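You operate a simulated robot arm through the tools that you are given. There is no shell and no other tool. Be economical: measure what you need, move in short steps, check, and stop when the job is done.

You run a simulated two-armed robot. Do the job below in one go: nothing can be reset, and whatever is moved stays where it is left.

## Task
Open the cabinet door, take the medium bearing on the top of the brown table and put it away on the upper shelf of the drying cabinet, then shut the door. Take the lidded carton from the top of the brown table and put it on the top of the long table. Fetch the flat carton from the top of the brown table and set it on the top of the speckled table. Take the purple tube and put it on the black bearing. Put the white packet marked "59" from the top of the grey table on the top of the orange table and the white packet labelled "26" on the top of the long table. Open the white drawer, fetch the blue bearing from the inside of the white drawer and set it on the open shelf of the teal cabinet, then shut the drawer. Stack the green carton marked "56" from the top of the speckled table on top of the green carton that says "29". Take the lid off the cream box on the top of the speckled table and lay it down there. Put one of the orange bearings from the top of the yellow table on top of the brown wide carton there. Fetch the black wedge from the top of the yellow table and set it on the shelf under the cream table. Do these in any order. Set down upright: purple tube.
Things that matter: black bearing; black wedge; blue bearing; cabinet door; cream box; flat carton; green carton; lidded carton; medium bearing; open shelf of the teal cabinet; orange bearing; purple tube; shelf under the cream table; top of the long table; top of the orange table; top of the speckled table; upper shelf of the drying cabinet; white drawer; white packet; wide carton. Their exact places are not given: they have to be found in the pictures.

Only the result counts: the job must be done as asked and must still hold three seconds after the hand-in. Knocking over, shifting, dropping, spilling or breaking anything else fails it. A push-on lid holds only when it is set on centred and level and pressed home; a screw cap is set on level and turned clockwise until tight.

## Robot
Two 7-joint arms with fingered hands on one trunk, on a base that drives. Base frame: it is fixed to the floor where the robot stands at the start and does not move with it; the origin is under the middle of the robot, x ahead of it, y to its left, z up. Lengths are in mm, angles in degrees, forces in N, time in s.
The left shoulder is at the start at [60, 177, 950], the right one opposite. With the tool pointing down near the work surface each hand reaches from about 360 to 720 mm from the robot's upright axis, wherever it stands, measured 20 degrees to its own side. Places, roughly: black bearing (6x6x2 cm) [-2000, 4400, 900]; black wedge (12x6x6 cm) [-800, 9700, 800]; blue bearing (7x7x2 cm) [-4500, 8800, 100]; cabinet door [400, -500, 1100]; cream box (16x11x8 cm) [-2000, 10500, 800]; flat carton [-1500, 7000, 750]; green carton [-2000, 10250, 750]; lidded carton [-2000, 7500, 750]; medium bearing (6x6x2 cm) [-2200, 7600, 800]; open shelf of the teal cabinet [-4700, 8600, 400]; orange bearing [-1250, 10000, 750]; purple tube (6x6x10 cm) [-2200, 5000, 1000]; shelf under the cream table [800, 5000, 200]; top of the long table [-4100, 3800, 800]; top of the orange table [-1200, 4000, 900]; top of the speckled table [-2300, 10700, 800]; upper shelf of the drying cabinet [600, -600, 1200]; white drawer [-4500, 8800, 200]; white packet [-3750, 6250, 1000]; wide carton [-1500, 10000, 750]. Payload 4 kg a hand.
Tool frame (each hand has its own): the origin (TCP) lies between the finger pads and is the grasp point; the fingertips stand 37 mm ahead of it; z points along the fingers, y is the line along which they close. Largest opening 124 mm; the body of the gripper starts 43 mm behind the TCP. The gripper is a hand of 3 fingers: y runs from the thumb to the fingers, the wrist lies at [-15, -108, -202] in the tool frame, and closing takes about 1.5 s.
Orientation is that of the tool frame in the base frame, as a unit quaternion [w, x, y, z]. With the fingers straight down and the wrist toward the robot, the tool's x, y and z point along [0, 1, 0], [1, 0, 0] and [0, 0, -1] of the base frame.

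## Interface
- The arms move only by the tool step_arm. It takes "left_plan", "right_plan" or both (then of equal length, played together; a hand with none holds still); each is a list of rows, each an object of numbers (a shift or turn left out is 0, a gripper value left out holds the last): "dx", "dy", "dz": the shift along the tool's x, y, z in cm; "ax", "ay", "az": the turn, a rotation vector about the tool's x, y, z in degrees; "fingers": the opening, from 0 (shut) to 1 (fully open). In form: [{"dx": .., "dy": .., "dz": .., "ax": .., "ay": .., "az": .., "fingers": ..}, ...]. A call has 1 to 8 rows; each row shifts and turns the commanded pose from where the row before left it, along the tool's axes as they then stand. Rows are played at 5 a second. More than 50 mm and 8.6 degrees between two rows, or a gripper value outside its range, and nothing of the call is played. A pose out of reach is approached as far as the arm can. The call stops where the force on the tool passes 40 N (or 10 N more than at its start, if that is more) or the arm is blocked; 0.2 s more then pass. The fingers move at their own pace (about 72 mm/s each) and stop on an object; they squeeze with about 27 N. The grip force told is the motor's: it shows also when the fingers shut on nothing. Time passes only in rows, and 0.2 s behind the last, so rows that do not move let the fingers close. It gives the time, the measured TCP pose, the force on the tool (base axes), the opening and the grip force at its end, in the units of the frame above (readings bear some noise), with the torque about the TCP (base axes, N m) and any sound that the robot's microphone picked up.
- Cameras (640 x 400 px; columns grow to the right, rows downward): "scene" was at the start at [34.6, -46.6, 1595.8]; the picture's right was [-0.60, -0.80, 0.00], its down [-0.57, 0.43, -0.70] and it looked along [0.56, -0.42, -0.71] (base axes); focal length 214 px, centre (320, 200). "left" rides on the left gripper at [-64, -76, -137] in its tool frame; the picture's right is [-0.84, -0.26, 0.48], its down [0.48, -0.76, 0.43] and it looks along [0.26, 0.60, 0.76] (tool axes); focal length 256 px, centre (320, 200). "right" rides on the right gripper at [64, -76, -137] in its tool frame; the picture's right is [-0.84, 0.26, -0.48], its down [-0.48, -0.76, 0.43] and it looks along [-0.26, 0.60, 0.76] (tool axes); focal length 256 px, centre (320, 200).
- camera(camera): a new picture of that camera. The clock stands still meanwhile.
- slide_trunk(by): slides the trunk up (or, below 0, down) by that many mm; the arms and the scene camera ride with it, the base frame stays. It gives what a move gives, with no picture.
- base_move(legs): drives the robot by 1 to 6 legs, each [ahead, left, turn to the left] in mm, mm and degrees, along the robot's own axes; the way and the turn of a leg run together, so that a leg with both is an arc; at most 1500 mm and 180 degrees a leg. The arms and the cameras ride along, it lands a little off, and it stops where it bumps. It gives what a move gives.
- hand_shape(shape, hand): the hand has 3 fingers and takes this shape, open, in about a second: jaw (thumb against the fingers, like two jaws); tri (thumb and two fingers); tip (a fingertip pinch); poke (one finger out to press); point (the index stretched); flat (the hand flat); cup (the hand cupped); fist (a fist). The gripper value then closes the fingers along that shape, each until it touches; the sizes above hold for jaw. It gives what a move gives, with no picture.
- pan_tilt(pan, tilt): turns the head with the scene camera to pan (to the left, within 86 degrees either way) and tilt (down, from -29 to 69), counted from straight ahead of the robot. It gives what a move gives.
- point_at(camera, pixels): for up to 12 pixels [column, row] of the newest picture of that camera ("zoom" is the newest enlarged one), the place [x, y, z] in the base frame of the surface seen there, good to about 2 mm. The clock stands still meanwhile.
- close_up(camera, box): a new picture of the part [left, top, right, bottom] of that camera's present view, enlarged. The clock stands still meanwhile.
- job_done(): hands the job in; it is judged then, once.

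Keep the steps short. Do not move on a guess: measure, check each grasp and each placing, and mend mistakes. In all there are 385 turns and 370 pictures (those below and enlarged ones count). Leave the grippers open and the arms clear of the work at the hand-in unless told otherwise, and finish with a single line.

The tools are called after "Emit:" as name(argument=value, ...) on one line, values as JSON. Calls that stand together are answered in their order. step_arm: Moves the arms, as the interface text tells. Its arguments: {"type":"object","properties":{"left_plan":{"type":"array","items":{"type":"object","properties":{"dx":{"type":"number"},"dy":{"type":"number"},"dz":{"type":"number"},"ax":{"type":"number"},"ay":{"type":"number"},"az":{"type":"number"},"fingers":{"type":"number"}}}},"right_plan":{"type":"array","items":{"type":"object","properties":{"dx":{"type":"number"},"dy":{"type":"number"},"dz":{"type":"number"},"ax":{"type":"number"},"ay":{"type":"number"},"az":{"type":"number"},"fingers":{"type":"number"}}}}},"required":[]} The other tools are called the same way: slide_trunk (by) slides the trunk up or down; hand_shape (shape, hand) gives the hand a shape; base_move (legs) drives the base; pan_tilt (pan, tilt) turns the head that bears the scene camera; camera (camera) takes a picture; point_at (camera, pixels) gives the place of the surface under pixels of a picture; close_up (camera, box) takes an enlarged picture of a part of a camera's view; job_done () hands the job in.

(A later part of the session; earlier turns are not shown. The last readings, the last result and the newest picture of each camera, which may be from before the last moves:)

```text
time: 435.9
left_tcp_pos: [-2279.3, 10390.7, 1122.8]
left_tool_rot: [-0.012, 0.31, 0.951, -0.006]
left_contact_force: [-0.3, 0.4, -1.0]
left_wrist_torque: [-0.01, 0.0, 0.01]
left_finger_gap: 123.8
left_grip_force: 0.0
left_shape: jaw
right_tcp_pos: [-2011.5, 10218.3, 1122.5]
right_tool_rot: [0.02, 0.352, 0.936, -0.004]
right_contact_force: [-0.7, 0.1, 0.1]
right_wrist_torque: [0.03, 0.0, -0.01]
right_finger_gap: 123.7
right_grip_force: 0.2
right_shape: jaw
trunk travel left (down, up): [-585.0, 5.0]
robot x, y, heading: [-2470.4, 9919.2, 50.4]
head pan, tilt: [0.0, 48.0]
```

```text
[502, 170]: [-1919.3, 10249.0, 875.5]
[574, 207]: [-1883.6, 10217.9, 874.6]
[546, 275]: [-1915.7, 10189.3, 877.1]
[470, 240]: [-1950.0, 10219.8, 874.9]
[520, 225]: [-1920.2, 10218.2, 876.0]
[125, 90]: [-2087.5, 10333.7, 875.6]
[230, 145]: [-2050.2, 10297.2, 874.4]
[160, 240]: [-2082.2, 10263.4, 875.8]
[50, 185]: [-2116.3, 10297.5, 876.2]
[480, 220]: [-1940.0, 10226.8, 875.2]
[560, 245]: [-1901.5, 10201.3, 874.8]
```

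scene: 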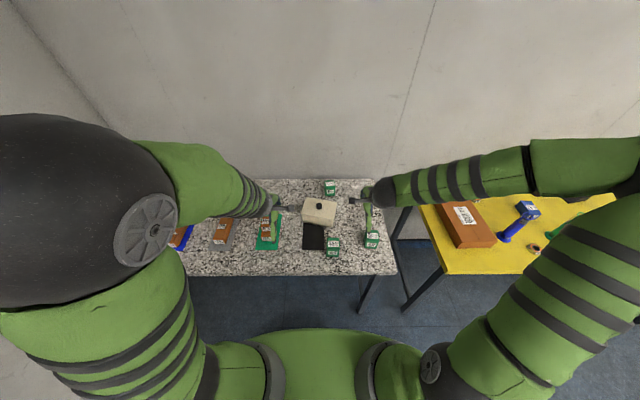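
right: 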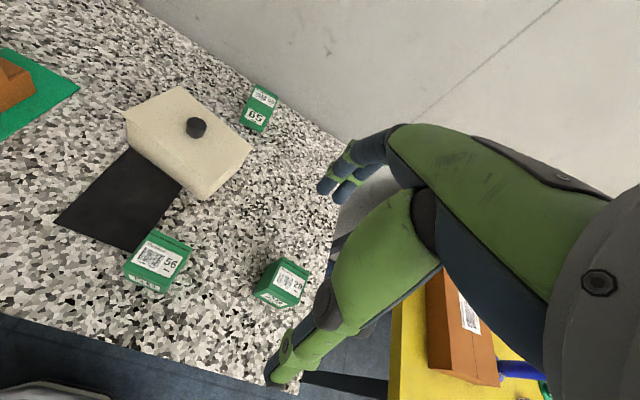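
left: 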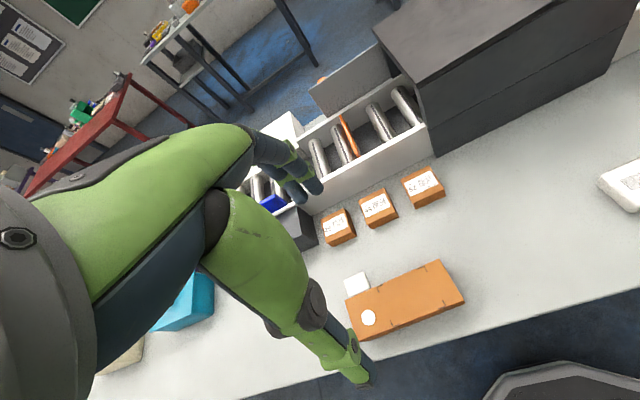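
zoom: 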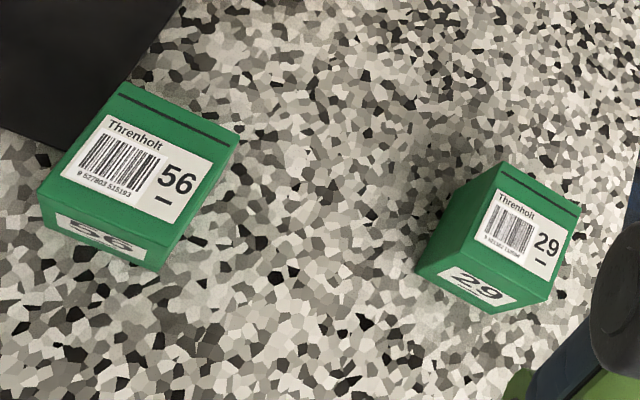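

56 top centre [-2084,10298], 29 top centre [-1917,10219], both 75 mm high. Pick 56 with the right hand.

Emit:
step_arm(right_plan=[{"az": 3.8, "fingers": 0.62}, {"dx": 3.6}, {"dx": 3.6, "dz": 2}, {"dx": 3.6, "dy": 0.5, "dz": 3}, {"dz": 4}, {"dz": 4}, {"dz": 4}, {}])

Emit:
camera(camera="right")

```text
time: 437.7
left_tcp_pos: [-2281.4, 10390.7, 1125.5]
left_tool_rot: [-0.012, 0.311, 0.95, -0.006]
left_contact_force: [-0.3, 0.1, -0.5]
left_wrist_torque: [0.03, 0.03, -0.02]
left_finger_gap: 123.7
left_grip_force: 0.1
left_shape: jaw
right_tcp_pos: [-2079.0, 10294.1, 947.9]
right_tool_rot: [0.021, 0.383, 0.924, -0.003]
right_contact_force: [0.0, -0.9, 1.2]
right_wrist_torque: [0.0, 0.03, 0.0]
right_finger_gap: 77.4
right_grip_force: 0.1
right_shape: jaw
trunk travel left (down, up): [-585.0, 5.0]
robot x, y, heading: [-2469.8, 9919.2, 50.6]
head pan, tilt: [0.0, 48.0]
```

```text
217 pictures are left
```

right: 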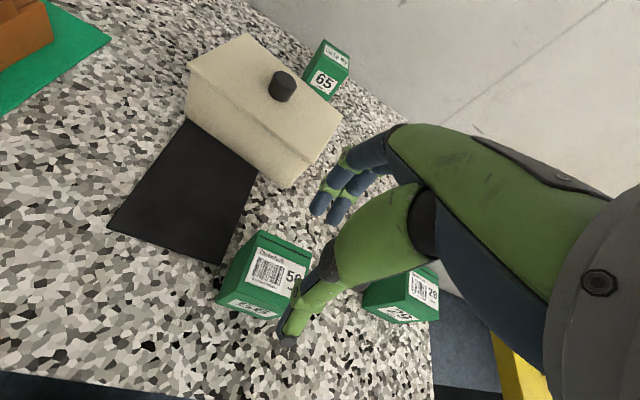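

Emit:
step_arm(right_plan=[{"dx": 1.0, "dy": -0.15, "dz": 2}, {"dz": 3}, {"dz": 2.5}, {"dz": 1.8}, {}])

Emit:
camera(camera="right")

```text
time: 438.9
left_tcp_pos: [-2280.8, 10391.5, 1124.0]
left_tool_rot: [-0.012, 0.31, 0.951, -0.007]
left_contact_force: [-0.1, 0.8, 0.2]
left_wrist_torque: [-0.02, -0.02, -0.01]
left_finger_gap: 124.0
left_grip_force: 0.1
left_shape: jaw
right_tcp_pos: [-2082.6, 10298.7, 854.0]
right_tool_rot: [0.02, 0.382, 0.924, -0.003]
right_contact_force: [-0.6, -0.6, 0.9]
right_wrist_torque: [0.0, 0.0, 0.01]
right_finger_gap: 77.8
right_grip_force: 0.0
right_shape: jaw
trunk travel left (down, up): [-585.0, 5.0]
robot x, y, heading: [-2472.1, 9919.4, 50.3]
head pan, tilt: [0.0, 48.0]
```

```text
216 pictures are left
```

right: 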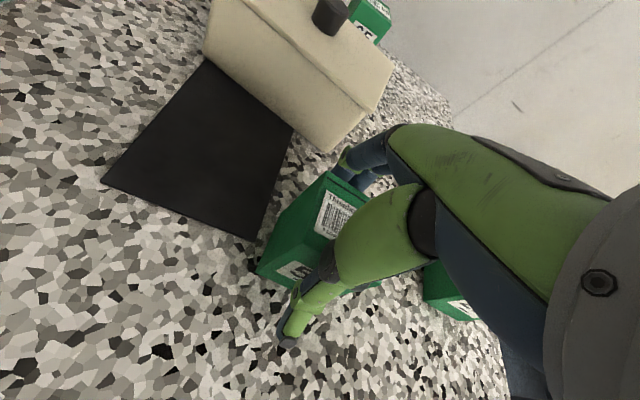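

Good. Close, lift 120 mm.

Emit:
step_arm(right_plan=[{"fingers": 0}, {}, {}, {}, {"dz": -1}, {"dz": -4}, {"dz": -4}, {"dz": -4}])

Emit:
camera(camera="right")

```text
time: 440.7
left_tcp_pos: [-2279.3, 10390.3, 1125.0]
left_tool_rot: [-0.011, 0.309, 0.951, -0.007]
left_contact_force: [0.3, 0.0, 0.7]
left_wrist_torque: [0.02, 0.01, 0.0]
left_finger_gap: 123.7
left_grip_force: 0.1
left_shape: jaw
right_tcp_pos: [-2087.8, 10301.0, 985.8]
right_tool_rot: [0.021, 0.383, 0.924, -0.003]
right_contact_force: [1.1, -0.1, -2.0]
right_wrist_torque: [0.02, -0.03, -0.01]
right_finger_gap: 65.2
right_grip_force: 27.2
right_shape: jaw
trunk travel left (down, up): [-585.0, 5.0]
robot x, y, heading: [-2469.6, 9921.5, 50.7]
head pan, tilt: [0.0, 48.0]
```

```text
215 pictures are left
```

right: 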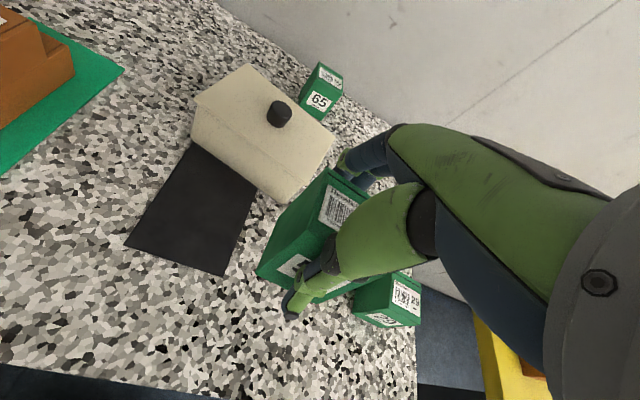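

Carry it over 29, level, with a 3.5° yaw.

Emit:
step_arm(right_plan=[{"dx": -3.6, "dy": 1.28}, {"dx": -3.6, "dy": 1.28}, {"dx": -3.6, "dy": 1.28}, {"dx": -3.6, "dy": 1.28}, {"dx": -3.6, "dy": 1.28}, {"az": -3.5}, {}])

Emit:
camera(camera="right")

Emit:
close_up(camera="scene", box=[320, 190, 420, 265])

```text
time: 442.3
left_tcp_pos: [-2279.4, 10390.7, 1124.5]
left_tool_rot: [-0.011, 0.31, 0.951, -0.007]
left_contact_force: [0.1, 0.1, -0.2]
left_wrist_torque: [0.01, -0.01, 0.02]
left_finger_gap: 123.6
left_grip_force: 0.0
left_shape: jaw
right_tcp_pos: [-1914.2, 10218.4, 993.4]
right_tool_rot: [0.02, 0.354, 0.935, -0.004]
right_contact_force: [1.2, -0.1, -2.1]
right_wrist_torque: [-0.07, 0.02, 0.0]
right_finger_gap: 65.0
right_grip_force: 27.2
right_shape: jaw
trunk travel left (down, up): [-585.0, 5.0]
robot x, y, heading: [-2469.0, 9921.8, 50.5]
head pan, tilt: [0.0, 48.0]
```

```text
214 pictures are left
```

right: 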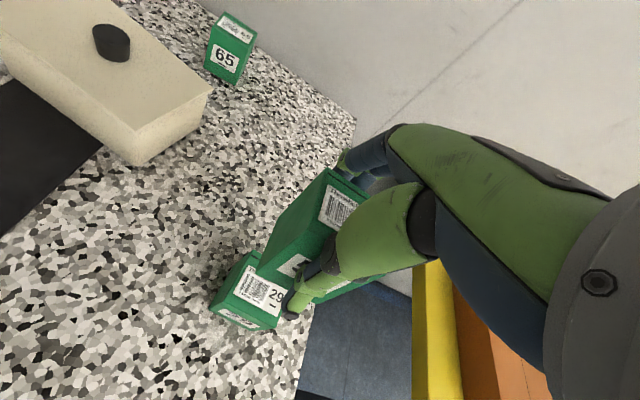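

```text
5.33 times, centred on (370, 228) of scene
```

zoom: 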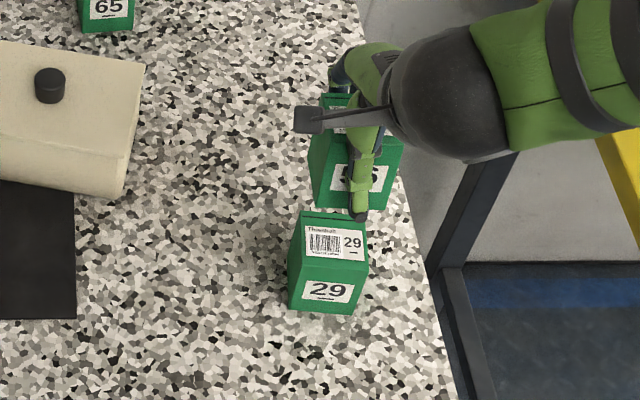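

Emit:
point_at(camera="zoom", pixels=[[318, 200], [384, 200], [325, 180], [300, 260], [365, 262], [310, 150]])

Emit:
point_at(camera="right", pixels=[[268, 245], [262, 262], [300, 200], [328, 175], [285, 265]])

```text
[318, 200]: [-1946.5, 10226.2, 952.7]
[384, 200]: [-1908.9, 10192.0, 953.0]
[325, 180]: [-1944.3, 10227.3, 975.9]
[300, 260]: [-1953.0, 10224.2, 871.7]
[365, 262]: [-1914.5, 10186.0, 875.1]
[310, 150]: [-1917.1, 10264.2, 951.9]
```

```text
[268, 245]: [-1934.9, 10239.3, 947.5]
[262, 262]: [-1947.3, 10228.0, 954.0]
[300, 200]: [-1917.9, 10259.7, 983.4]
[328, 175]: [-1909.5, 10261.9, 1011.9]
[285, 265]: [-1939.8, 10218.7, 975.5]
```

Held box is ~9 mm too far forward; correct and lower to near contact.

Emit:
step_arm(right_plan=[{"dy": -0.9, "dx": -0.2, "dz": 2}, {"dz": 2.5}, {"dz": 1.0}, {}])

Emit:
close_up(camera="scene", box=[340, 210, 400, 255])

Emit:
close_up(camera="right", box=[190, 180, 370, 340])

```text
time: 443.3
left_tcp_pos: [-2279.9, 10389.8, 1124.2]
left_tool_rot: [-0.012, 0.31, 0.951, -0.007]
left_contact_force: [0.4, 0.6, 0.6]
left_wrist_torque: [-0.03, -0.04, -0.02]
left_finger_gap: 123.7
left_grip_force: 0.1
left_shape: jaw
right_tcp_pos: [-1917.5, 10211.0, 938.0]
right_tool_rot: [0.02, 0.356, 0.934, -0.004]
right_contact_force: [0.0, 0.3, -1.9]
right_wrist_torque: [-0.01, 0.03, -0.02]
right_finger_gap: 65.3
right_grip_force: 26.9
right_shape: jaw
trunk travel left (down, up): [-585.0, 5.0]
robot x, y, heading: [-2474.3, 9919.9, 50.4]
head pan, tilt: [0.0, 48.0]
```

```text
8.89 times, centred on (370, 232) of scene
```

zoom: 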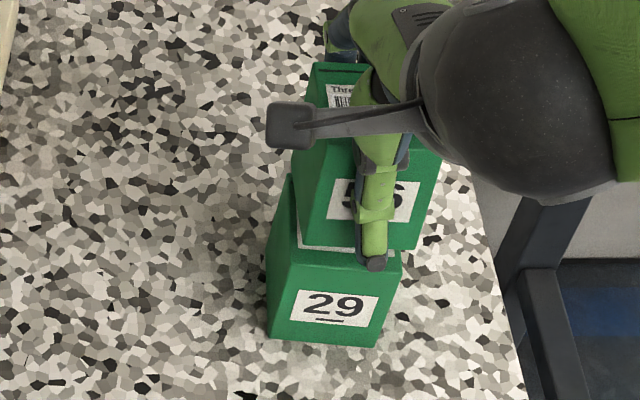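

```text
2.50 times, centred on (280, 260) of right
```

zoom: 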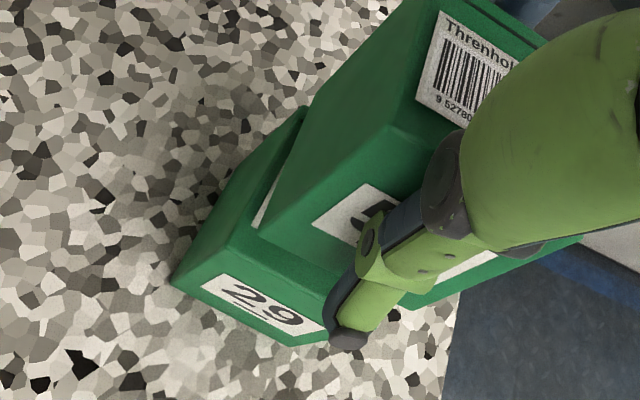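

Emit:
point_at(camera="zoom", pixels=[[265, 235], [300, 115], [180, 282], [240, 262], [262, 190], [310, 250], [255, 215], [405, 298], [285, 215]])

Emit:
close_up(camera="scene", box=[340, 210, 400, 255])

Emit:
point_at(camera="zoom", pixels=[[302, 240], [405, 245], [300, 252], [395, 258], [282, 250], [290, 185], [310, 120], [415, 240], [285, 245], [398, 265]])

```text
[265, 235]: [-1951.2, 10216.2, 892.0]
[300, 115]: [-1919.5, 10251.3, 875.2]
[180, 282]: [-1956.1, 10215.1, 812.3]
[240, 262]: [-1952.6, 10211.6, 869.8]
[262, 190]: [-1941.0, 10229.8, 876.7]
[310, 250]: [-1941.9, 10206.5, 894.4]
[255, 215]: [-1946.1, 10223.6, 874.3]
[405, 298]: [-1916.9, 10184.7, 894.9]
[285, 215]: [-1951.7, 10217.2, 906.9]
```

```text
8.89 times, centred on (370, 232) of scene
```

zoom: 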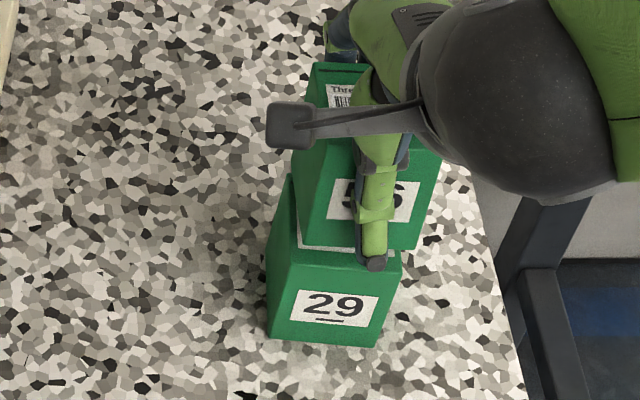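

```text
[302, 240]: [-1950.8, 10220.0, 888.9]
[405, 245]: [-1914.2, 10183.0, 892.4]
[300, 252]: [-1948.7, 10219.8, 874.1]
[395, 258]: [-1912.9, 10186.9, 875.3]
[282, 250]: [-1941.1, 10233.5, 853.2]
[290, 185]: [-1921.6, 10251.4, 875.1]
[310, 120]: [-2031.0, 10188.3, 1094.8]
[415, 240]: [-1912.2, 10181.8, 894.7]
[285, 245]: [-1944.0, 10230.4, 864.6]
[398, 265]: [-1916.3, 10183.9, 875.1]
```

Edges now coincide within ~4 mm. Lower the last 10–14 mm.

Emit:
step_arm(right_plan=[{"dz": 0.5, "dy": 0.3}, {"dz": 0.3}, {"dz": 0.2}, {}])

```text
time: 444.3
left_tcp_pos: [-2279.3, 10390.1, 1125.7]
left_tool_rot: [-0.011, 0.309, 0.951, -0.006]
left_contact_force: [-0.3, -0.4, 0.1]
left_wrist_torque: [0.03, -0.04, 0.02]
left_finger_gap: 123.8
left_grip_force: 0.0
left_shape: jaw
right_tcp_pos: [-1915.4, 10213.2, 929.4]
right_tool_rot: [0.021, 0.354, 0.935, -0.002]
right_contact_force: [0.0, -0.4, 18.8]
right_wrist_torque: [0.5, -0.37, 0.04]
right_finger_gap: 65.2
right_grip_force: 27.3
right_shape: jaw
trunk travel left (down, up): [-585.0, 5.0]
robot x, y, heading: [-2471.1, 9921.3, 50.8]
head pan, tilt: [0.0, 48.0]
```

Contact. Release carefully and lift away.

Emit:
step_arm(right_plan=[{"dz": -0.1}, {"fingers": 0.58}, {"fingers": 0.66}, {}, {"dz": -1.5}, {"dz": -3}, {"dz": -4}, {"dz": -4}])

Emit:
camera(camera="right")

Emit:
close_up(camera="scene", box=[280, 170, 400, 265])

```text
time: 446.1
left_tcp_pos: [-2280.6, 10391.0, 1123.6]
left_tool_rot: [-0.012, 0.31, 0.951, -0.006]
left_contact_force: [0.1, 0.3, 0.6]
left_wrist_torque: [-0.03, -0.03, 0.02]
left_finger_gap: 123.8
left_grip_force: 0.0
left_shape: jaw
right_tcp_pos: [-1920.1, 10215.0, 1052.5]
right_tool_rot: [0.02, 0.354, 0.935, -0.004]
right_contact_force: [-1.2, -0.2, 0.3]
right_wrist_torque: [0.04, 0.01, 0.0]
right_finger_gap: 81.9
right_grip_force: 0.0
right_shape: jaw
trunk travel left (down, up): [-585.0, 5.0]
robot x, y, heading: [-2474.6, 9922.1, 50.7]
head pan, tilt: [0.0, 48.0]
```

```text
209 pictures are left
```

right: 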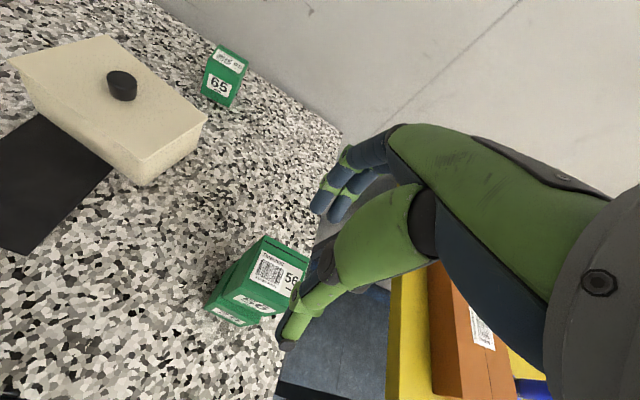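

```text
4.21 times, centred on (340, 218) of scene
```

zoom: 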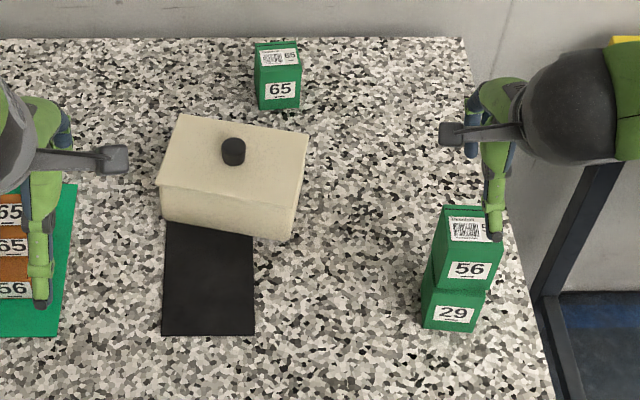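

Stack stands well. Next the cream box lid: measure its knob.

Emit:
base_move(legs=[[90, 110, 0]])

Emit:
camera(camera="right")

Emit:
close_up(camera="scene", box=[280, 170, 420, 275])

```text
time: 447.4
left_tcp_pos: [-2306.3, 10531.0, 1124.1]
left_tool_rot: [-0.011, 0.31, 0.951, -0.008]
left_contact_force: [-0.2, 0.4, -0.2]
left_wrist_torque: [-0.05, -0.01, 0.0]
left_finger_gap: 123.6
left_grip_force: 0.1
left_shape: jaw
right_tcp_pos: [-1948.1, 10353.1, 1052.5]
right_tool_rot: [0.02, 0.355, 0.935, -0.005]
right_contact_force: [-0.6, -0.3, 0.1]
right_wrist_torque: [-0.03, 0.01, -0.01]
right_finger_gap: 81.8
right_grip_force: 0.0
right_shape: jaw
trunk travel left (down, up): [-585.0, 5.0]
robot x, y, heading: [-2495.3, 10060.6, 50.5]
head pan, tilt: [0.0, 48.0]
```

```text
207 pictures are left
```

right: 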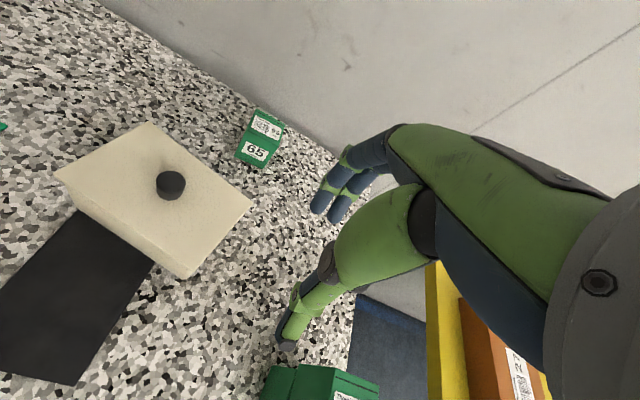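

```text
3.81 times, centred on (350, 222) of scene
```

zoom: 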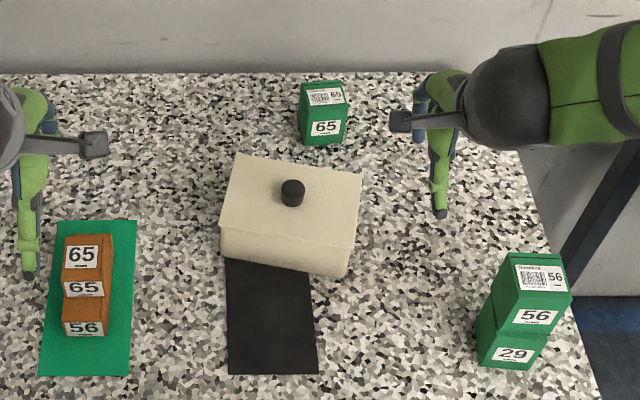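

Emit:
point_at(camera="right", pixels=[[170, 178], [163, 180], [178, 180], [170, 192], [148, 125], [250, 205], [188, 270], [62, 178], [190, 278], [150, 270], [90, 350]])

Emit:
point_at(camera="zoom", pixels=[[292, 185], [285, 190], [300, 190], [240, 160], [358, 178], [350, 235], [225, 220], [380, 330], [400, 260], [420, 380], [330, 270], [480, 330]])

```text
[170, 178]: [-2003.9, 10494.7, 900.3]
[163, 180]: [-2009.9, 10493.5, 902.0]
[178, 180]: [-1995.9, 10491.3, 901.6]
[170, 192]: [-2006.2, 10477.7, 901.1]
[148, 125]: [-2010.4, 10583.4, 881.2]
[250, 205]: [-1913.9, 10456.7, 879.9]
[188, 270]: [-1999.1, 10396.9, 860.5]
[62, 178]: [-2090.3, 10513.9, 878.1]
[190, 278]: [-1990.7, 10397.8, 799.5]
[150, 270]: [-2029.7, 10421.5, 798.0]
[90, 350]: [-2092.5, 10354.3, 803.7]
```

```text
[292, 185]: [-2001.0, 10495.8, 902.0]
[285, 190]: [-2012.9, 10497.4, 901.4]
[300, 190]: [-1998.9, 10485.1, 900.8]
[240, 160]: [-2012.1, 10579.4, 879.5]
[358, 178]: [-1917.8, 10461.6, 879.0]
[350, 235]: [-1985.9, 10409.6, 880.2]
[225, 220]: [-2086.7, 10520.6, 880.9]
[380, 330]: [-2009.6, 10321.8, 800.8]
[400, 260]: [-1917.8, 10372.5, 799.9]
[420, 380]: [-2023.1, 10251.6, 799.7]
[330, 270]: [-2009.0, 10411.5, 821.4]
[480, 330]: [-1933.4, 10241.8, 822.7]
```

Knob centre [-2003,10490], top 902; lid 155×100 at z 880. Bring the right hand over the knob.

Emit:
step_arm(right_plan=[{"dx": 3, "dy": 1.6, "fingers": 0.42}, {"dx": 3.6, "dy": 1.6}, {"dx": 3.6, "dy": 1.6}, {"dx": 3.6, "dy": 1.7, "dz": 2}, {"dz": 4}, {"dz": 3}, {}])

Emit:
camera(camera="right")

```text
time: 449.0
left_tcp_pos: [-2306.4, 10529.8, 1123.0]
left_tool_rot: [-0.011, 0.309, 0.951, -0.007]
left_contact_force: [-1.0, -0.7, -0.7]
left_wrist_torque: [0.04, -0.02, 0.01]
left_finger_gap: 123.7
left_grip_force: 0.1
left_shape: jaw
right_tcp_pos: [-2004.6, 10491.7, 957.7]
right_tool_rot: [0.019, 0.354, 0.935, -0.003]
right_contact_force: [0.7, -0.1, -0.3]
right_wrist_torque: [-0.02, -0.03, 0.02]
right_finger_gap: 52.3
right_grip_force: 0.0
right_shape: jaw
trunk travel left (down, up): [-585.0, 5.0]
robot x, y, heading: [-2499.0, 10055.5, 50.3]
head pan, tilt: [0.0, 48.0]
```

```text
205 pictures are left
```

right: 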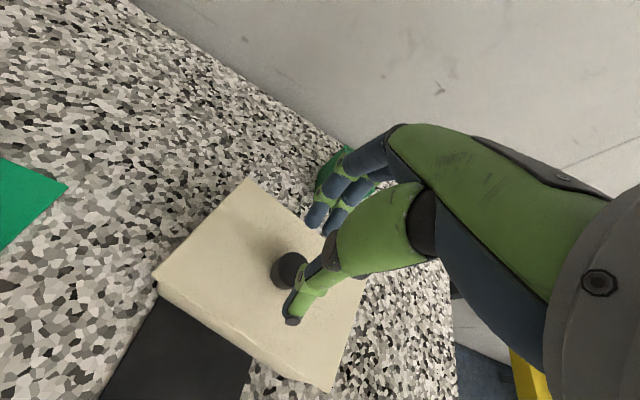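

Knob is dead centre. Descend 36 mm and grip.

Emit:
step_arm(right_plan=[{"dz": 2}, {"dz": 1.5}, {"fingers": 0}, {}, {}, {}, {}])

Emit:
camera(camera="right")

```text
time: 450.6
left_tcp_pos: [-2306.7, 10528.9, 1124.7]
left_tool_rot: [-0.011, 0.309, 0.951, -0.006]
left_contact_force: [-0.8, -0.4, 0.5]
left_wrist_torque: [0.0, -0.01, 0.0]
left_finger_gap: 123.4
left_grip_force: 0.0
left_shape: jaw
right_tcp_pos: [-2002.6, 10489.2, 923.2]
right_tool_rot: [0.021, 0.354, 0.935, -0.003]
right_contact_force: [-0.4, -0.6, 2.9]
right_wrist_torque: [-0.01, 0.02, -0.04]
right_finger_gap: 25.2
right_grip_force: 27.1
right_shape: jaw
trunk travel left (down, up): [-585.0, 5.0]
robot x, y, heading: [-2496.4, 10058.9, 50.7]
head pan, tilt: [0.0, 48.0]
heard: snap
```

```text
204 pictures are left
```

right: 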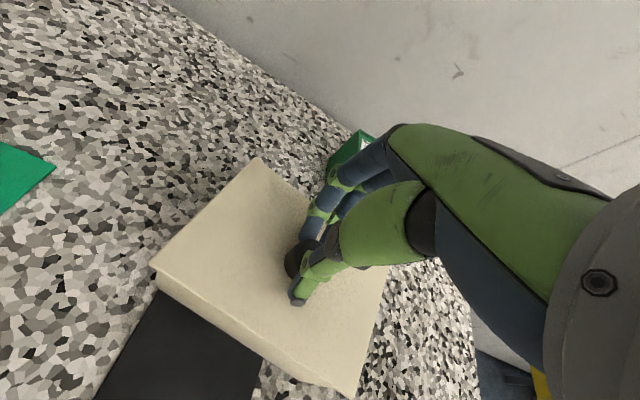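

A snap was heard – perhaps the lid's catch. Lift slowly.

Emit:
step_arm(right_plan=[{"dz": -0.5}, {"dz": -0.5}, {"dz": -1}, {"dz": -2}, {}])

Emit:
camera(camera="right")

Emit:
close_up(camera="scene", box=[280, 170, 420, 275])

```text
time: 451.8
left_tcp_pos: [-2306.7, 10529.1, 1124.4]
left_tool_rot: [-0.011, 0.31, 0.951, -0.008]
left_contact_force: [-0.5, 1.1, 0.0]
left_wrist_torque: [-0.02, -0.01, -0.01]
left_finger_gap: 123.8
left_grip_force: 0.0
left_shape: jaw
right_tcp_pos: [-2004.7, 10491.6, 963.9]
right_tool_rot: [0.021, 0.355, 0.935, -0.004]
right_contact_force: [0.2, 0.6, -1.3]
right_wrist_torque: [0.0, 0.0, -0.01]
right_finger_gap: 24.9
right_grip_force: 27.1
right_shape: jaw
trunk travel left (down, up): [-585.0, 5.0]
robot x, y, heading: [-2499.6, 10056.2, 50.2]
head pan, tilt: [0.0, 48.0]
```

```text
203 pictures are left
```

right: 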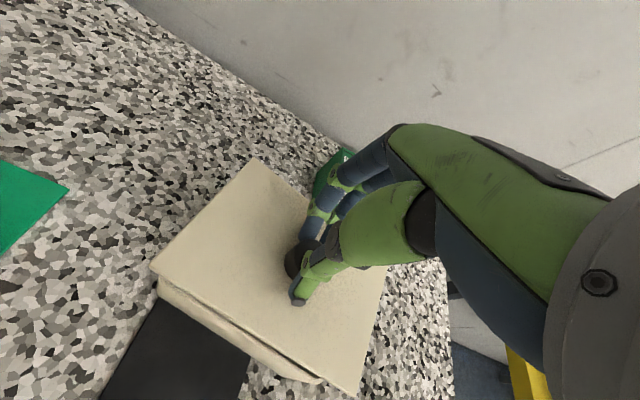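

```text
3.81 times, centred on (350, 222) of scene
```

zoom: 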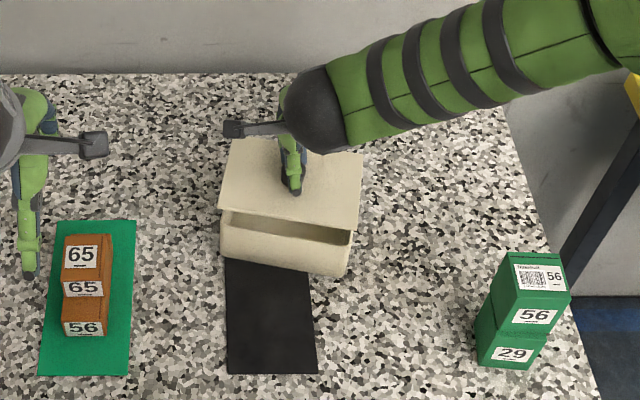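

Lid is off. Raise and carry it to the free front area, clear of the stack.

Emit:
step_arm(right_plan=[{"dz": -4}, {"dx": -1.6, "dy": -3.2}, {"dx": -1.6, "dy": -3.2}, {"dx": -1.6, "dy": -3.2}, {"dx": -1.6, "dy": -3.1}, {"dx": -1.7, "dy": -3.1}, {"dx": -1.7, "dy": -3.1, "dz": 2}, {"dz": 4}])

Emit:
camera(camera="right")

Emit:
camera(camera="scene")

```text
time: 453.6
left_tcp_pos: [-2306.1, 10529.2, 1124.0]
left_tool_rot: [-0.012, 0.31, 0.951, -0.007]
left_contact_force: [-0.6, 0.2, -0.4]
left_wrist_torque: [-0.03, 0.01, 0.0]
left_finger_gap: 123.6
left_grip_force: 0.1
left_shape: jaw
right_tcp_pos: [-2051.0, 10289.8, 945.1]
right_tool_rot: [0.02, 0.355, 0.935, -0.004]
right_contact_force: [-0.1, 1.3, -1.5]
right_wrist_torque: [0.03, -0.01, 0.02]
right_finger_gap: 24.6
right_grip_force: 27.0
right_shape: jaw
right hand out of reach, approached as far as the arm can: row 7
trunk travel left (down, up): [-585.0, 5.0]
robot x, y, heading: [-2500.5, 10061.3, 50.3]
head pan, tilt: [0.0, 48.0]
```

```text
201 pictures are left
```

right: 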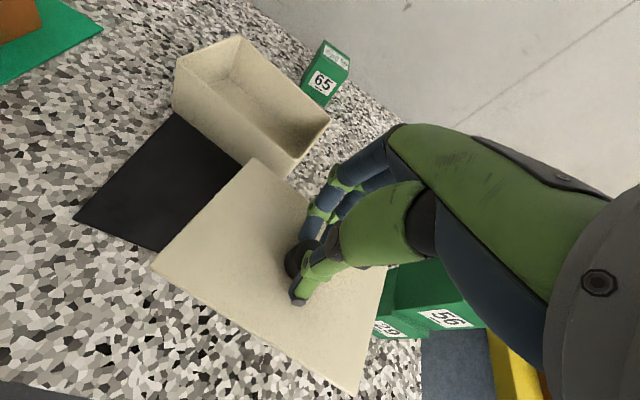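

```text
200 pictures are left
```

scene: 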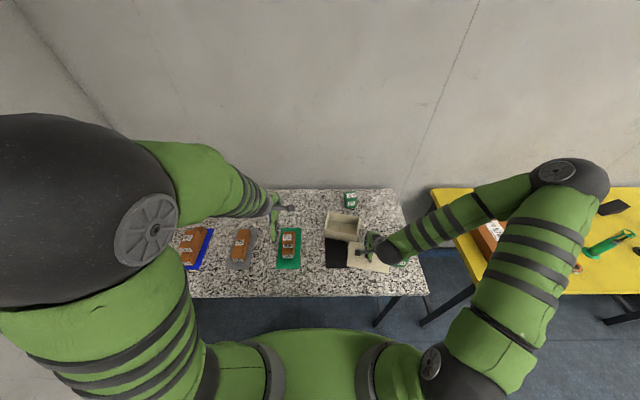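

Gap to the stack ~26 mm; shift 15 mm left and lower.

Emit:
step_arm(right_plan=[{"dx": 1.5}, {"dz": 3}, {"dz": 3}, {"dz": 1}, {}])

Emit:
close_up(camera="scene", box=[300, 185, 440, 305])

```text
time: 454.8
left_tcp_pos: [-2307.4, 10530.1, 1124.4]
left_tool_rot: [-0.011, 0.309, 0.951, -0.007]
left_contact_force: [0.3, 0.8, 0.1]
left_wrist_torque: [0.01, -0.03, 0.0]
left_finger_gap: 123.5
left_grip_force: 0.1
left_shape: jaw
right_tcp_pos: [-2060.8, 10296.7, 873.5]
right_tool_rot: [0.019, 0.355, 0.935, -0.004]
right_contact_force: [-1.0, -0.7, -0.8]
right_wrist_torque: [-0.04, 0.01, -0.02]
right_finger_gap: 24.6
right_grip_force: 27.1
right_shape: jaw
trunk travel left (down, up): [-585.0, 5.0]
robot x, y, heading: [-2497.9, 10063.2, 50.1]
head pan, tilt: [0.0, 48.0]
```

```text
3.33 times, centred on (370, 245) of scene
```

zoom: 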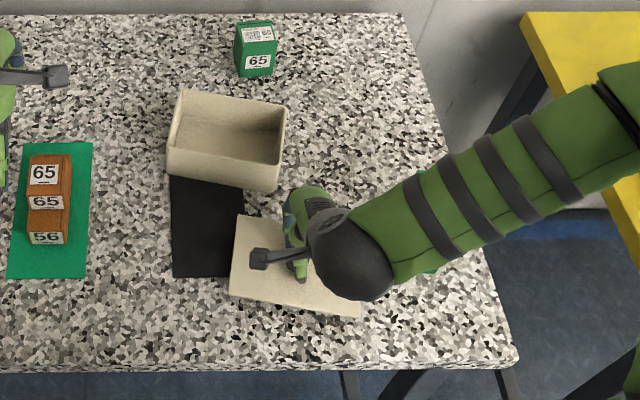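

Emit:
step_arm(right_plan=[{"dz": 0.6}, {"dz": 0.4}, {"dz": 0.3}, {"dz": 0.3}, {"dz": 0.2}, {}])

```text
time: 456.2
left_tcp_pos: [-2306.6, 10529.8, 1124.2]
left_tool_rot: [-0.012, 0.309, 0.951, -0.007]
left_contact_force: [-0.1, -0.2, -0.3]
left_wrist_torque: [0.01, 0.0, 0.02]
left_finger_gap: 123.5
left_grip_force: 0.1
left_shape: jaw
right_tcp_pos: [-2061.6, 10298.4, 855.8]
right_tool_rot: [0.021, 0.355, 0.934, -0.004]
right_contact_force: [0.1, -0.2, 0.1]
right_wrist_torque: [0.0, 0.02, 0.03]
right_finger_gap: 24.9
right_grip_force: 27.1
right_shape: jaw
trunk travel left (down, up): [-585.0, 5.0]
robot x, y, heading: [-2501.1, 10056.7, 50.6]
head pan, tilt: [0.0, 48.0]
```

Emit:
step_arm(right_plan=[{"dz": 0.3}, {"dz": 0.3}, {"dz": 0.2}, {}])

Emit:
camera(camera="right")

```text
time: 457.2
left_tcp_pos: [-2306.5, 10528.8, 1124.7]
left_tool_rot: [-0.012, 0.31, 0.951, -0.006]
left_contact_force: [0.6, -0.3, 0.6]
left_wrist_torque: [0.03, -0.01, -0.04]
left_finger_gap: 123.7
left_grip_force: 0.1
left_shape: jaw
right_tcp_pos: [-2061.5, 10297.8, 851.1]
right_tool_rot: [0.021, 0.354, 0.935, -0.001]
right_contact_force: [2.2, -3.2, 33.1]
right_wrist_torque: [-0.09, -0.05, -0.07]
right_finger_gap: 25.5
right_grip_force: 26.7
right_shape: jaw
trunk travel left (down, up): [-585.0, 5.0]
robot x, y, heading: [-2497.6, 10061.2, 50.1]
head pan, tilt: [0.0, 48.0]
```

```text
198 pictures are left
```

right: 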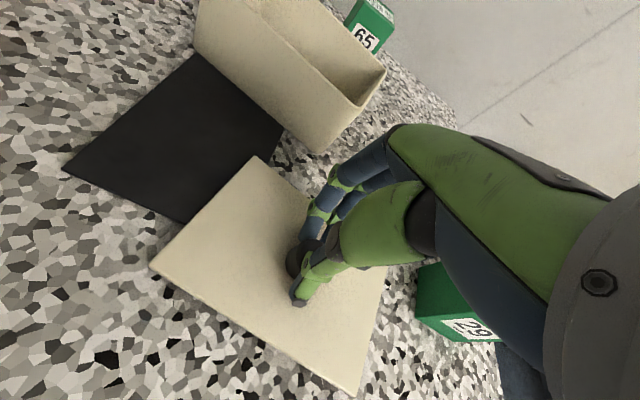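

Lid lies on the table. Release and lift away.

Emit:
step_arm(right_plan=[{"dz": -0.2}, {"fingers": 0.4}, {}, {"dz": -3}, {"dz": -4}, {"dz": -4}, {"dz": -4}, {"dz": -4, "fingers": 1}])

Emit:
close_up(camera="scene", box=[280, 185, 440, 305])

```text
time: 459.0
left_tcp_pos: [-2307.7, 10529.0, 1123.9]
left_tool_rot: [-0.011, 0.31, 0.951, -0.007]
left_contact_force: [-0.1, -0.2, 0.9]
left_wrist_torque: [0.02, -0.01, 0.0]
left_finger_gap: 123.6
left_grip_force: 0.1
left_shape: jaw
right_tcp_pos: [-2068.3, 10301.1, 1041.2]
right_tool_rot: [0.02, 0.354, 0.935, -0.004]
right_contact_force: [-0.5, -0.7, 0.4]
right_wrist_torque: [-0.02, -0.03, 0.0]
right_finger_gap: 99.3
right_grip_force: 0.0
right_shape: jaw
trunk travel left (down, up): [-585.0, 5.0]
robot x, y, heading: [-2500.2, 10057.6, 50.3]
head pan, tilt: [0.0, 48.0]
```

```text
3.33 times, centred on (360, 245) of scene
```

zoom: 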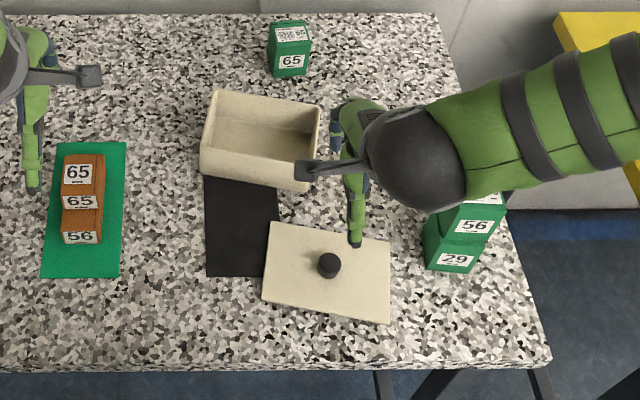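

Lid done. Now the yellow table: raise the right hand, slide right 720 mm and look.

Emit:
step_arm(right_plan=[{"dz": -4, "dy": -2}, {"dz": -4, "dy": -2}, {"dy": -2}])

Emit:
base_move(legs=[[-100, 0, 0.3], [0, -750, 0]])

Emit:
camera(camera="scene")

```text
time: 459.8
left_tcp_pos: [-2306.9, 10530.0, 1124.4]
left_tool_rot: [-0.011, 0.31, 0.951, -0.007]
left_contact_force: [1.3, -0.2, 0.3]
left_wrist_torque: [-0.04, 0.02, 0.01]
left_finger_gap: 123.7
left_grip_force: 0.1
left_shape: jaw
right_tcp_pos: [-2092.7, 10291.1, 1131.9]
right_tool_rot: [0.02, 0.355, 0.935, -0.005]
right_contact_force: [-0.4, 0.1, -0.2]
right_wrist_torque: [0.0, -0.01, 0.01]
right_finger_gap: 123.9
right_grip_force: 0.1
right_shape: jaw
right hand out of reach, approached as far as the arm can: row 1, 2, 3
trunk travel left (down, up): [-585.0, 5.0]
robot x, y, heading: [-2500.3, 10057.3, 50.4]
head pan, tilt: [0.0, 48.0]
```

```text
time: 464.6
left_tcp_pos: [-1793.7, 9979.8, 1123.7]
left_tool_rot: [-0.011, 0.306, 0.952, -0.006]
left_contact_force: [-0.5, -0.6, -0.2]
left_wrist_torque: [0.0, 0.02, 0.02]
left_finger_gap: 123.8
left_grip_force: 0.1
left_shape: jaw
right_tcp_pos: [-1577.3, 9742.0, 1132.1]
right_tool_rot: [0.021, 0.35, 0.936, -0.004]
right_contact_force: [1.4, 0.3, 0.0]
right_wrist_torque: [0.02, 0.03, -0.03]
right_finger_gap: 123.7
right_grip_force: 0.1
right_shape: jaw
trunk travel left (down, up): [-585.0, 5.0]
robot x, y, heading: [-1979.1, 9510.1, 50.9]
head pan, tilt: [0.0, 48.0]
```

```text
196 pictures are left
```

scene: 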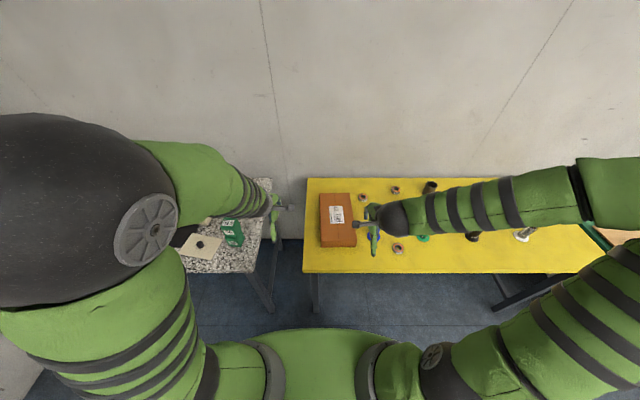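

Emit:
close_up(camera="scene", box=[300, 170, 500, 280])

Emit:
camera(camera="right")

Emit:
point_at(camera="scene", pixels=[[397, 250], [392, 249], [402, 249], [363, 197], [395, 190], [325, 197], [352, 195], [355, 235], [325, 240], [340, 268], [310, 268], [430, 188]])

```text
3.20 times, centred on (400, 225) of scene
```

zoom: 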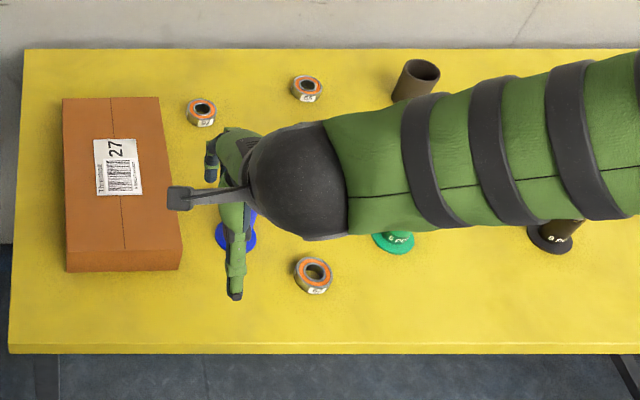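

```text
194 pictures are left
```

right: 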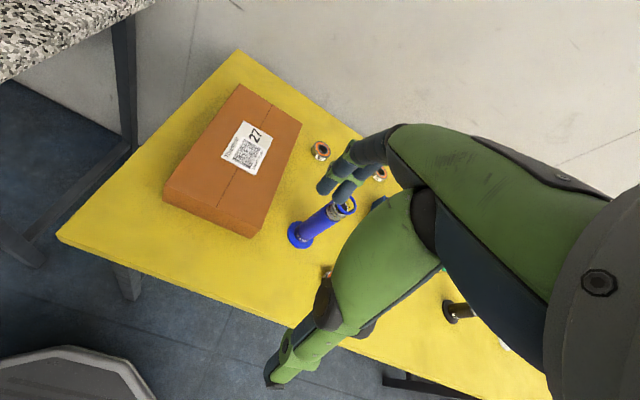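

```text
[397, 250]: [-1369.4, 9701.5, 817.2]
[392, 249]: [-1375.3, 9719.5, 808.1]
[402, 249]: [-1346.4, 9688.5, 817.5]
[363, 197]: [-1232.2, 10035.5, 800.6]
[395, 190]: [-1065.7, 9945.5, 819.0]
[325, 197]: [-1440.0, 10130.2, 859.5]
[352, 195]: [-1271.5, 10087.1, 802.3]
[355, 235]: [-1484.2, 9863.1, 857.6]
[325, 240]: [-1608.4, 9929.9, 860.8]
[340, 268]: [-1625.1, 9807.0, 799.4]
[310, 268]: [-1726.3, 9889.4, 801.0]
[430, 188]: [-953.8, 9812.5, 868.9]
```

Nearest orange bearing ≈[-1363,9702]; the wide carton's top is at z 860, centre [-1462,9997]. I slide right 190 and bring the right hand above the bearing.

Emit:
base_move(legs=[[0, -190, -0.3]])

Emit:
step_arm(right_plan=[{"dy": 3.5}, {"dy": 3.5}, {"dy": 3.3, "dz": 2, "fingers": 0.6}, {"dz": 3}, {}])

Emit:
camera(camera="right")

```text
time: 466.2
left_tcp_pos: [-1642.7, 9857.2, 1123.8]
left_tool_rot: [-0.012, 0.31, 0.951, -0.006]
left_contact_force: [0.0, -0.3, -0.5]
left_wrist_torque: [0.04, 0.04, -0.02]
left_finger_gap: 123.6
left_grip_force: 0.1
left_shape: jaw
right_tcp_pos: [-1430.2, 9617.3, 1131.8]
right_tool_rot: [0.021, 0.355, 0.935, -0.004]
right_contact_force: [-0.6, -0.6, 0.1]
right_wrist_torque: [0.01, 0.01, 0.0]
right_finger_gap: 123.8
right_grip_force: 0.1
right_shape: jaw
trunk travel left (down, up): [-585.0, 5.0]
robot x, y, heading: [-1838.6, 9386.2, 50.2]
head pan, tilt: [0.0, 48.0]
```

```text
time: 467.4
left_tcp_pos: [-1643.7, 9858.6, 1124.9]
left_tool_rot: [-0.011, 0.31, 0.951, -0.006]
left_contact_force: [0.9, -0.2, -0.6]
left_wrist_torque: [-0.01, 0.01, -0.02]
left_finger_gap: 123.6
left_grip_force: 0.0
left_shape: jaw
right_tcp_pos: [-1360.9, 9693.7, 1080.8]
right_tool_rot: [0.019, 0.355, 0.935, -0.004]
right_contact_force: [0.9, 0.3, -0.1]
right_wrist_torque: [0.02, 0.03, 0.02]
right_finger_gap: 74.8
right_grip_force: 0.1
right_shape: jaw
trunk travel left (down, up): [-585.0, 5.0]
robot x, y, heading: [-1836.9, 9391.5, 50.3]
head pan, tilt: [0.0, 48.0]
```

```text
193 pictures are left
```

right: 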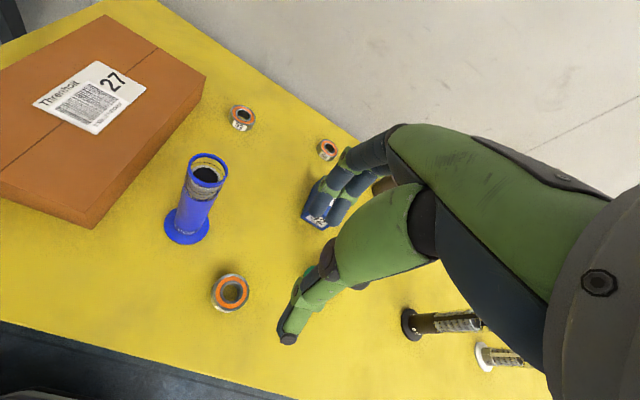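

Emit:
close_up(camera="right", box=[180, 170, 360, 350])

Emit:
point_at(camera="zoom", pixels=[[85, 310], [150, 310], [115, 275], [120, 340], [95, 285], [142, 335], [60, 180], [300, 135], [315, 150], [285, 145], [265, 285], [275, 265]])

```text
2.22 times, centred on (270, 260) of right
```

zoom: 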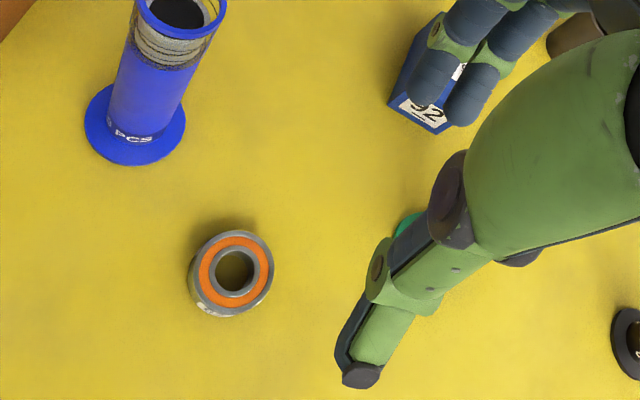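

```text
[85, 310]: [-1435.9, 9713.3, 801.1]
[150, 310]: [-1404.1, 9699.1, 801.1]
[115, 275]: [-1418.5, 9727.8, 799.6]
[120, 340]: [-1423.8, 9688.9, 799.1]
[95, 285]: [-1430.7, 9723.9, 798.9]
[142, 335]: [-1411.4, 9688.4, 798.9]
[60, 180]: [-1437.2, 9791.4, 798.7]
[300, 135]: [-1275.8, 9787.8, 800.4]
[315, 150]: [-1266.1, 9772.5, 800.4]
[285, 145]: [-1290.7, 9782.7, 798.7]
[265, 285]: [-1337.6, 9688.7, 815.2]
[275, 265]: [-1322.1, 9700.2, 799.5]
```

Emit:
point_at(camera="zoom", pixels=[[205, 270], [268, 275], [235, 238], [232, 305], [210, 250], [260, 300], [400, 100], [430, 128], [405, 225], [380, 260], [150, 160], [95, 130]])

```text
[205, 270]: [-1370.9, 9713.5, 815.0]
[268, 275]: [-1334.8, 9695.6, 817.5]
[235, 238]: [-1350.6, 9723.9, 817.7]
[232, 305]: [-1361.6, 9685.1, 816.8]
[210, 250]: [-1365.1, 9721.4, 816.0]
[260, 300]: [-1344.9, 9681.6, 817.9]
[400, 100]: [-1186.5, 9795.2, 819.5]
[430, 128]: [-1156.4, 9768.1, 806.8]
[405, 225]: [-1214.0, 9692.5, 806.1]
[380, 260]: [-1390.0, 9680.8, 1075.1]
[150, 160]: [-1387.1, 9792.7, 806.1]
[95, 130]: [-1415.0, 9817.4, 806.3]
```

Bearing centre [-1354,9704], Ø43, z 800–817. Descend onto it.

Emit:
step_arm(right_plan=[{"dx": 1.0, "dy": 0.9, "dz": 3, "fingers": 0.55}, {"dz": 4}, {"dz": 4}, {"dz": 4}, {"dz": 4}, {}])

Emit:
camera(camera="right")

```text
time: 468.8
left_tcp_pos: [-1644.9, 9857.7, 1124.6]
left_tool_rot: [-0.011, 0.309, 0.951, -0.006]
left_contact_force: [0.3, 0.5, 0.5]
left_wrist_torque: [-0.03, 0.04, -0.02]
left_finger_gap: 123.8
left_grip_force: 0.1
left_shape: jaw
right_tcp_pos: [-1356.5, 9703.9, 893.3]
right_tool_rot: [0.019, 0.356, 0.934, -0.004]
right_contact_force: [0.8, 0.0, -0.2]
right_wrist_torque: [-0.01, 0.01, 0.02]
right_finger_gap: 68.3
right_grip_force: 0.1
right_shape: jaw
trunk travel left (down, up): [-585.0, 5.0]
robot x, y, heading: [-1837.6, 9387.1, 50.1]
head pan, tilt: [0.0, 48.0]
```

```text
191 pictures are left
```

right: 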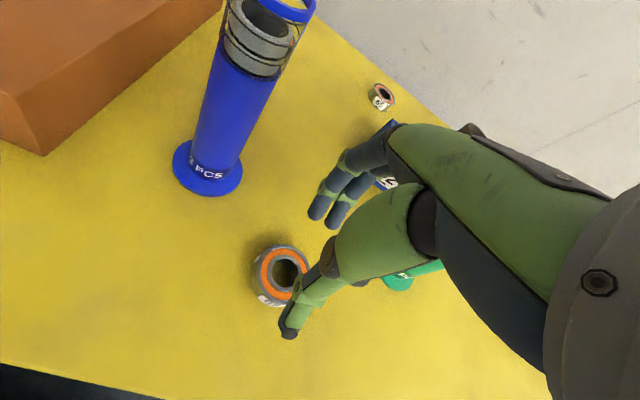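

Emit:
step_arm(right_plan=[{"dz": 3}, {"dz": 2.3}, {"fingers": 0}, {}, {}, {}, {"dz": -2}, {"dz": -4}])

Emit:
camera(camera="right")

```text
time: 470.6
left_tcp_pos: [-1644.3, 9858.5, 1123.7]
left_tool_rot: [-0.011, 0.31, 0.951, -0.007]
left_contact_force: [-0.4, 0.2, -0.3]
left_wrist_torque: [0.0, -0.03, -0.02]
left_finger_gap: 123.7
left_grip_force: 0.1
left_shape: jaw
right_tcp_pos: [-1357.6, 9704.6, 899.5]
right_tool_rot: [0.02, 0.354, 0.935, -0.005]
right_contact_force: [-0.4, -0.7, -1.0]
right_wrist_torque: [0.0, 0.01, 0.01]
right_finger_gap: 50.4
right_grip_force: 26.5
right_shape: jaw
trunk travel left (down, up): [-585.0, 5.0]
robot x, y, heading: [-1837.9, 9387.5, 50.7]
head pan, tilt: [0.0, 48.0]
```

```text
190 pictures are left
```

right: 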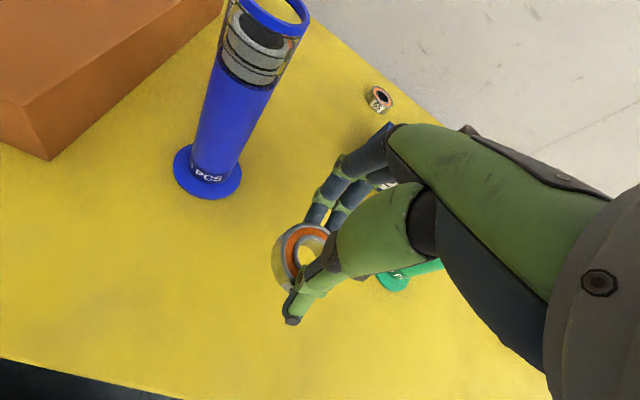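

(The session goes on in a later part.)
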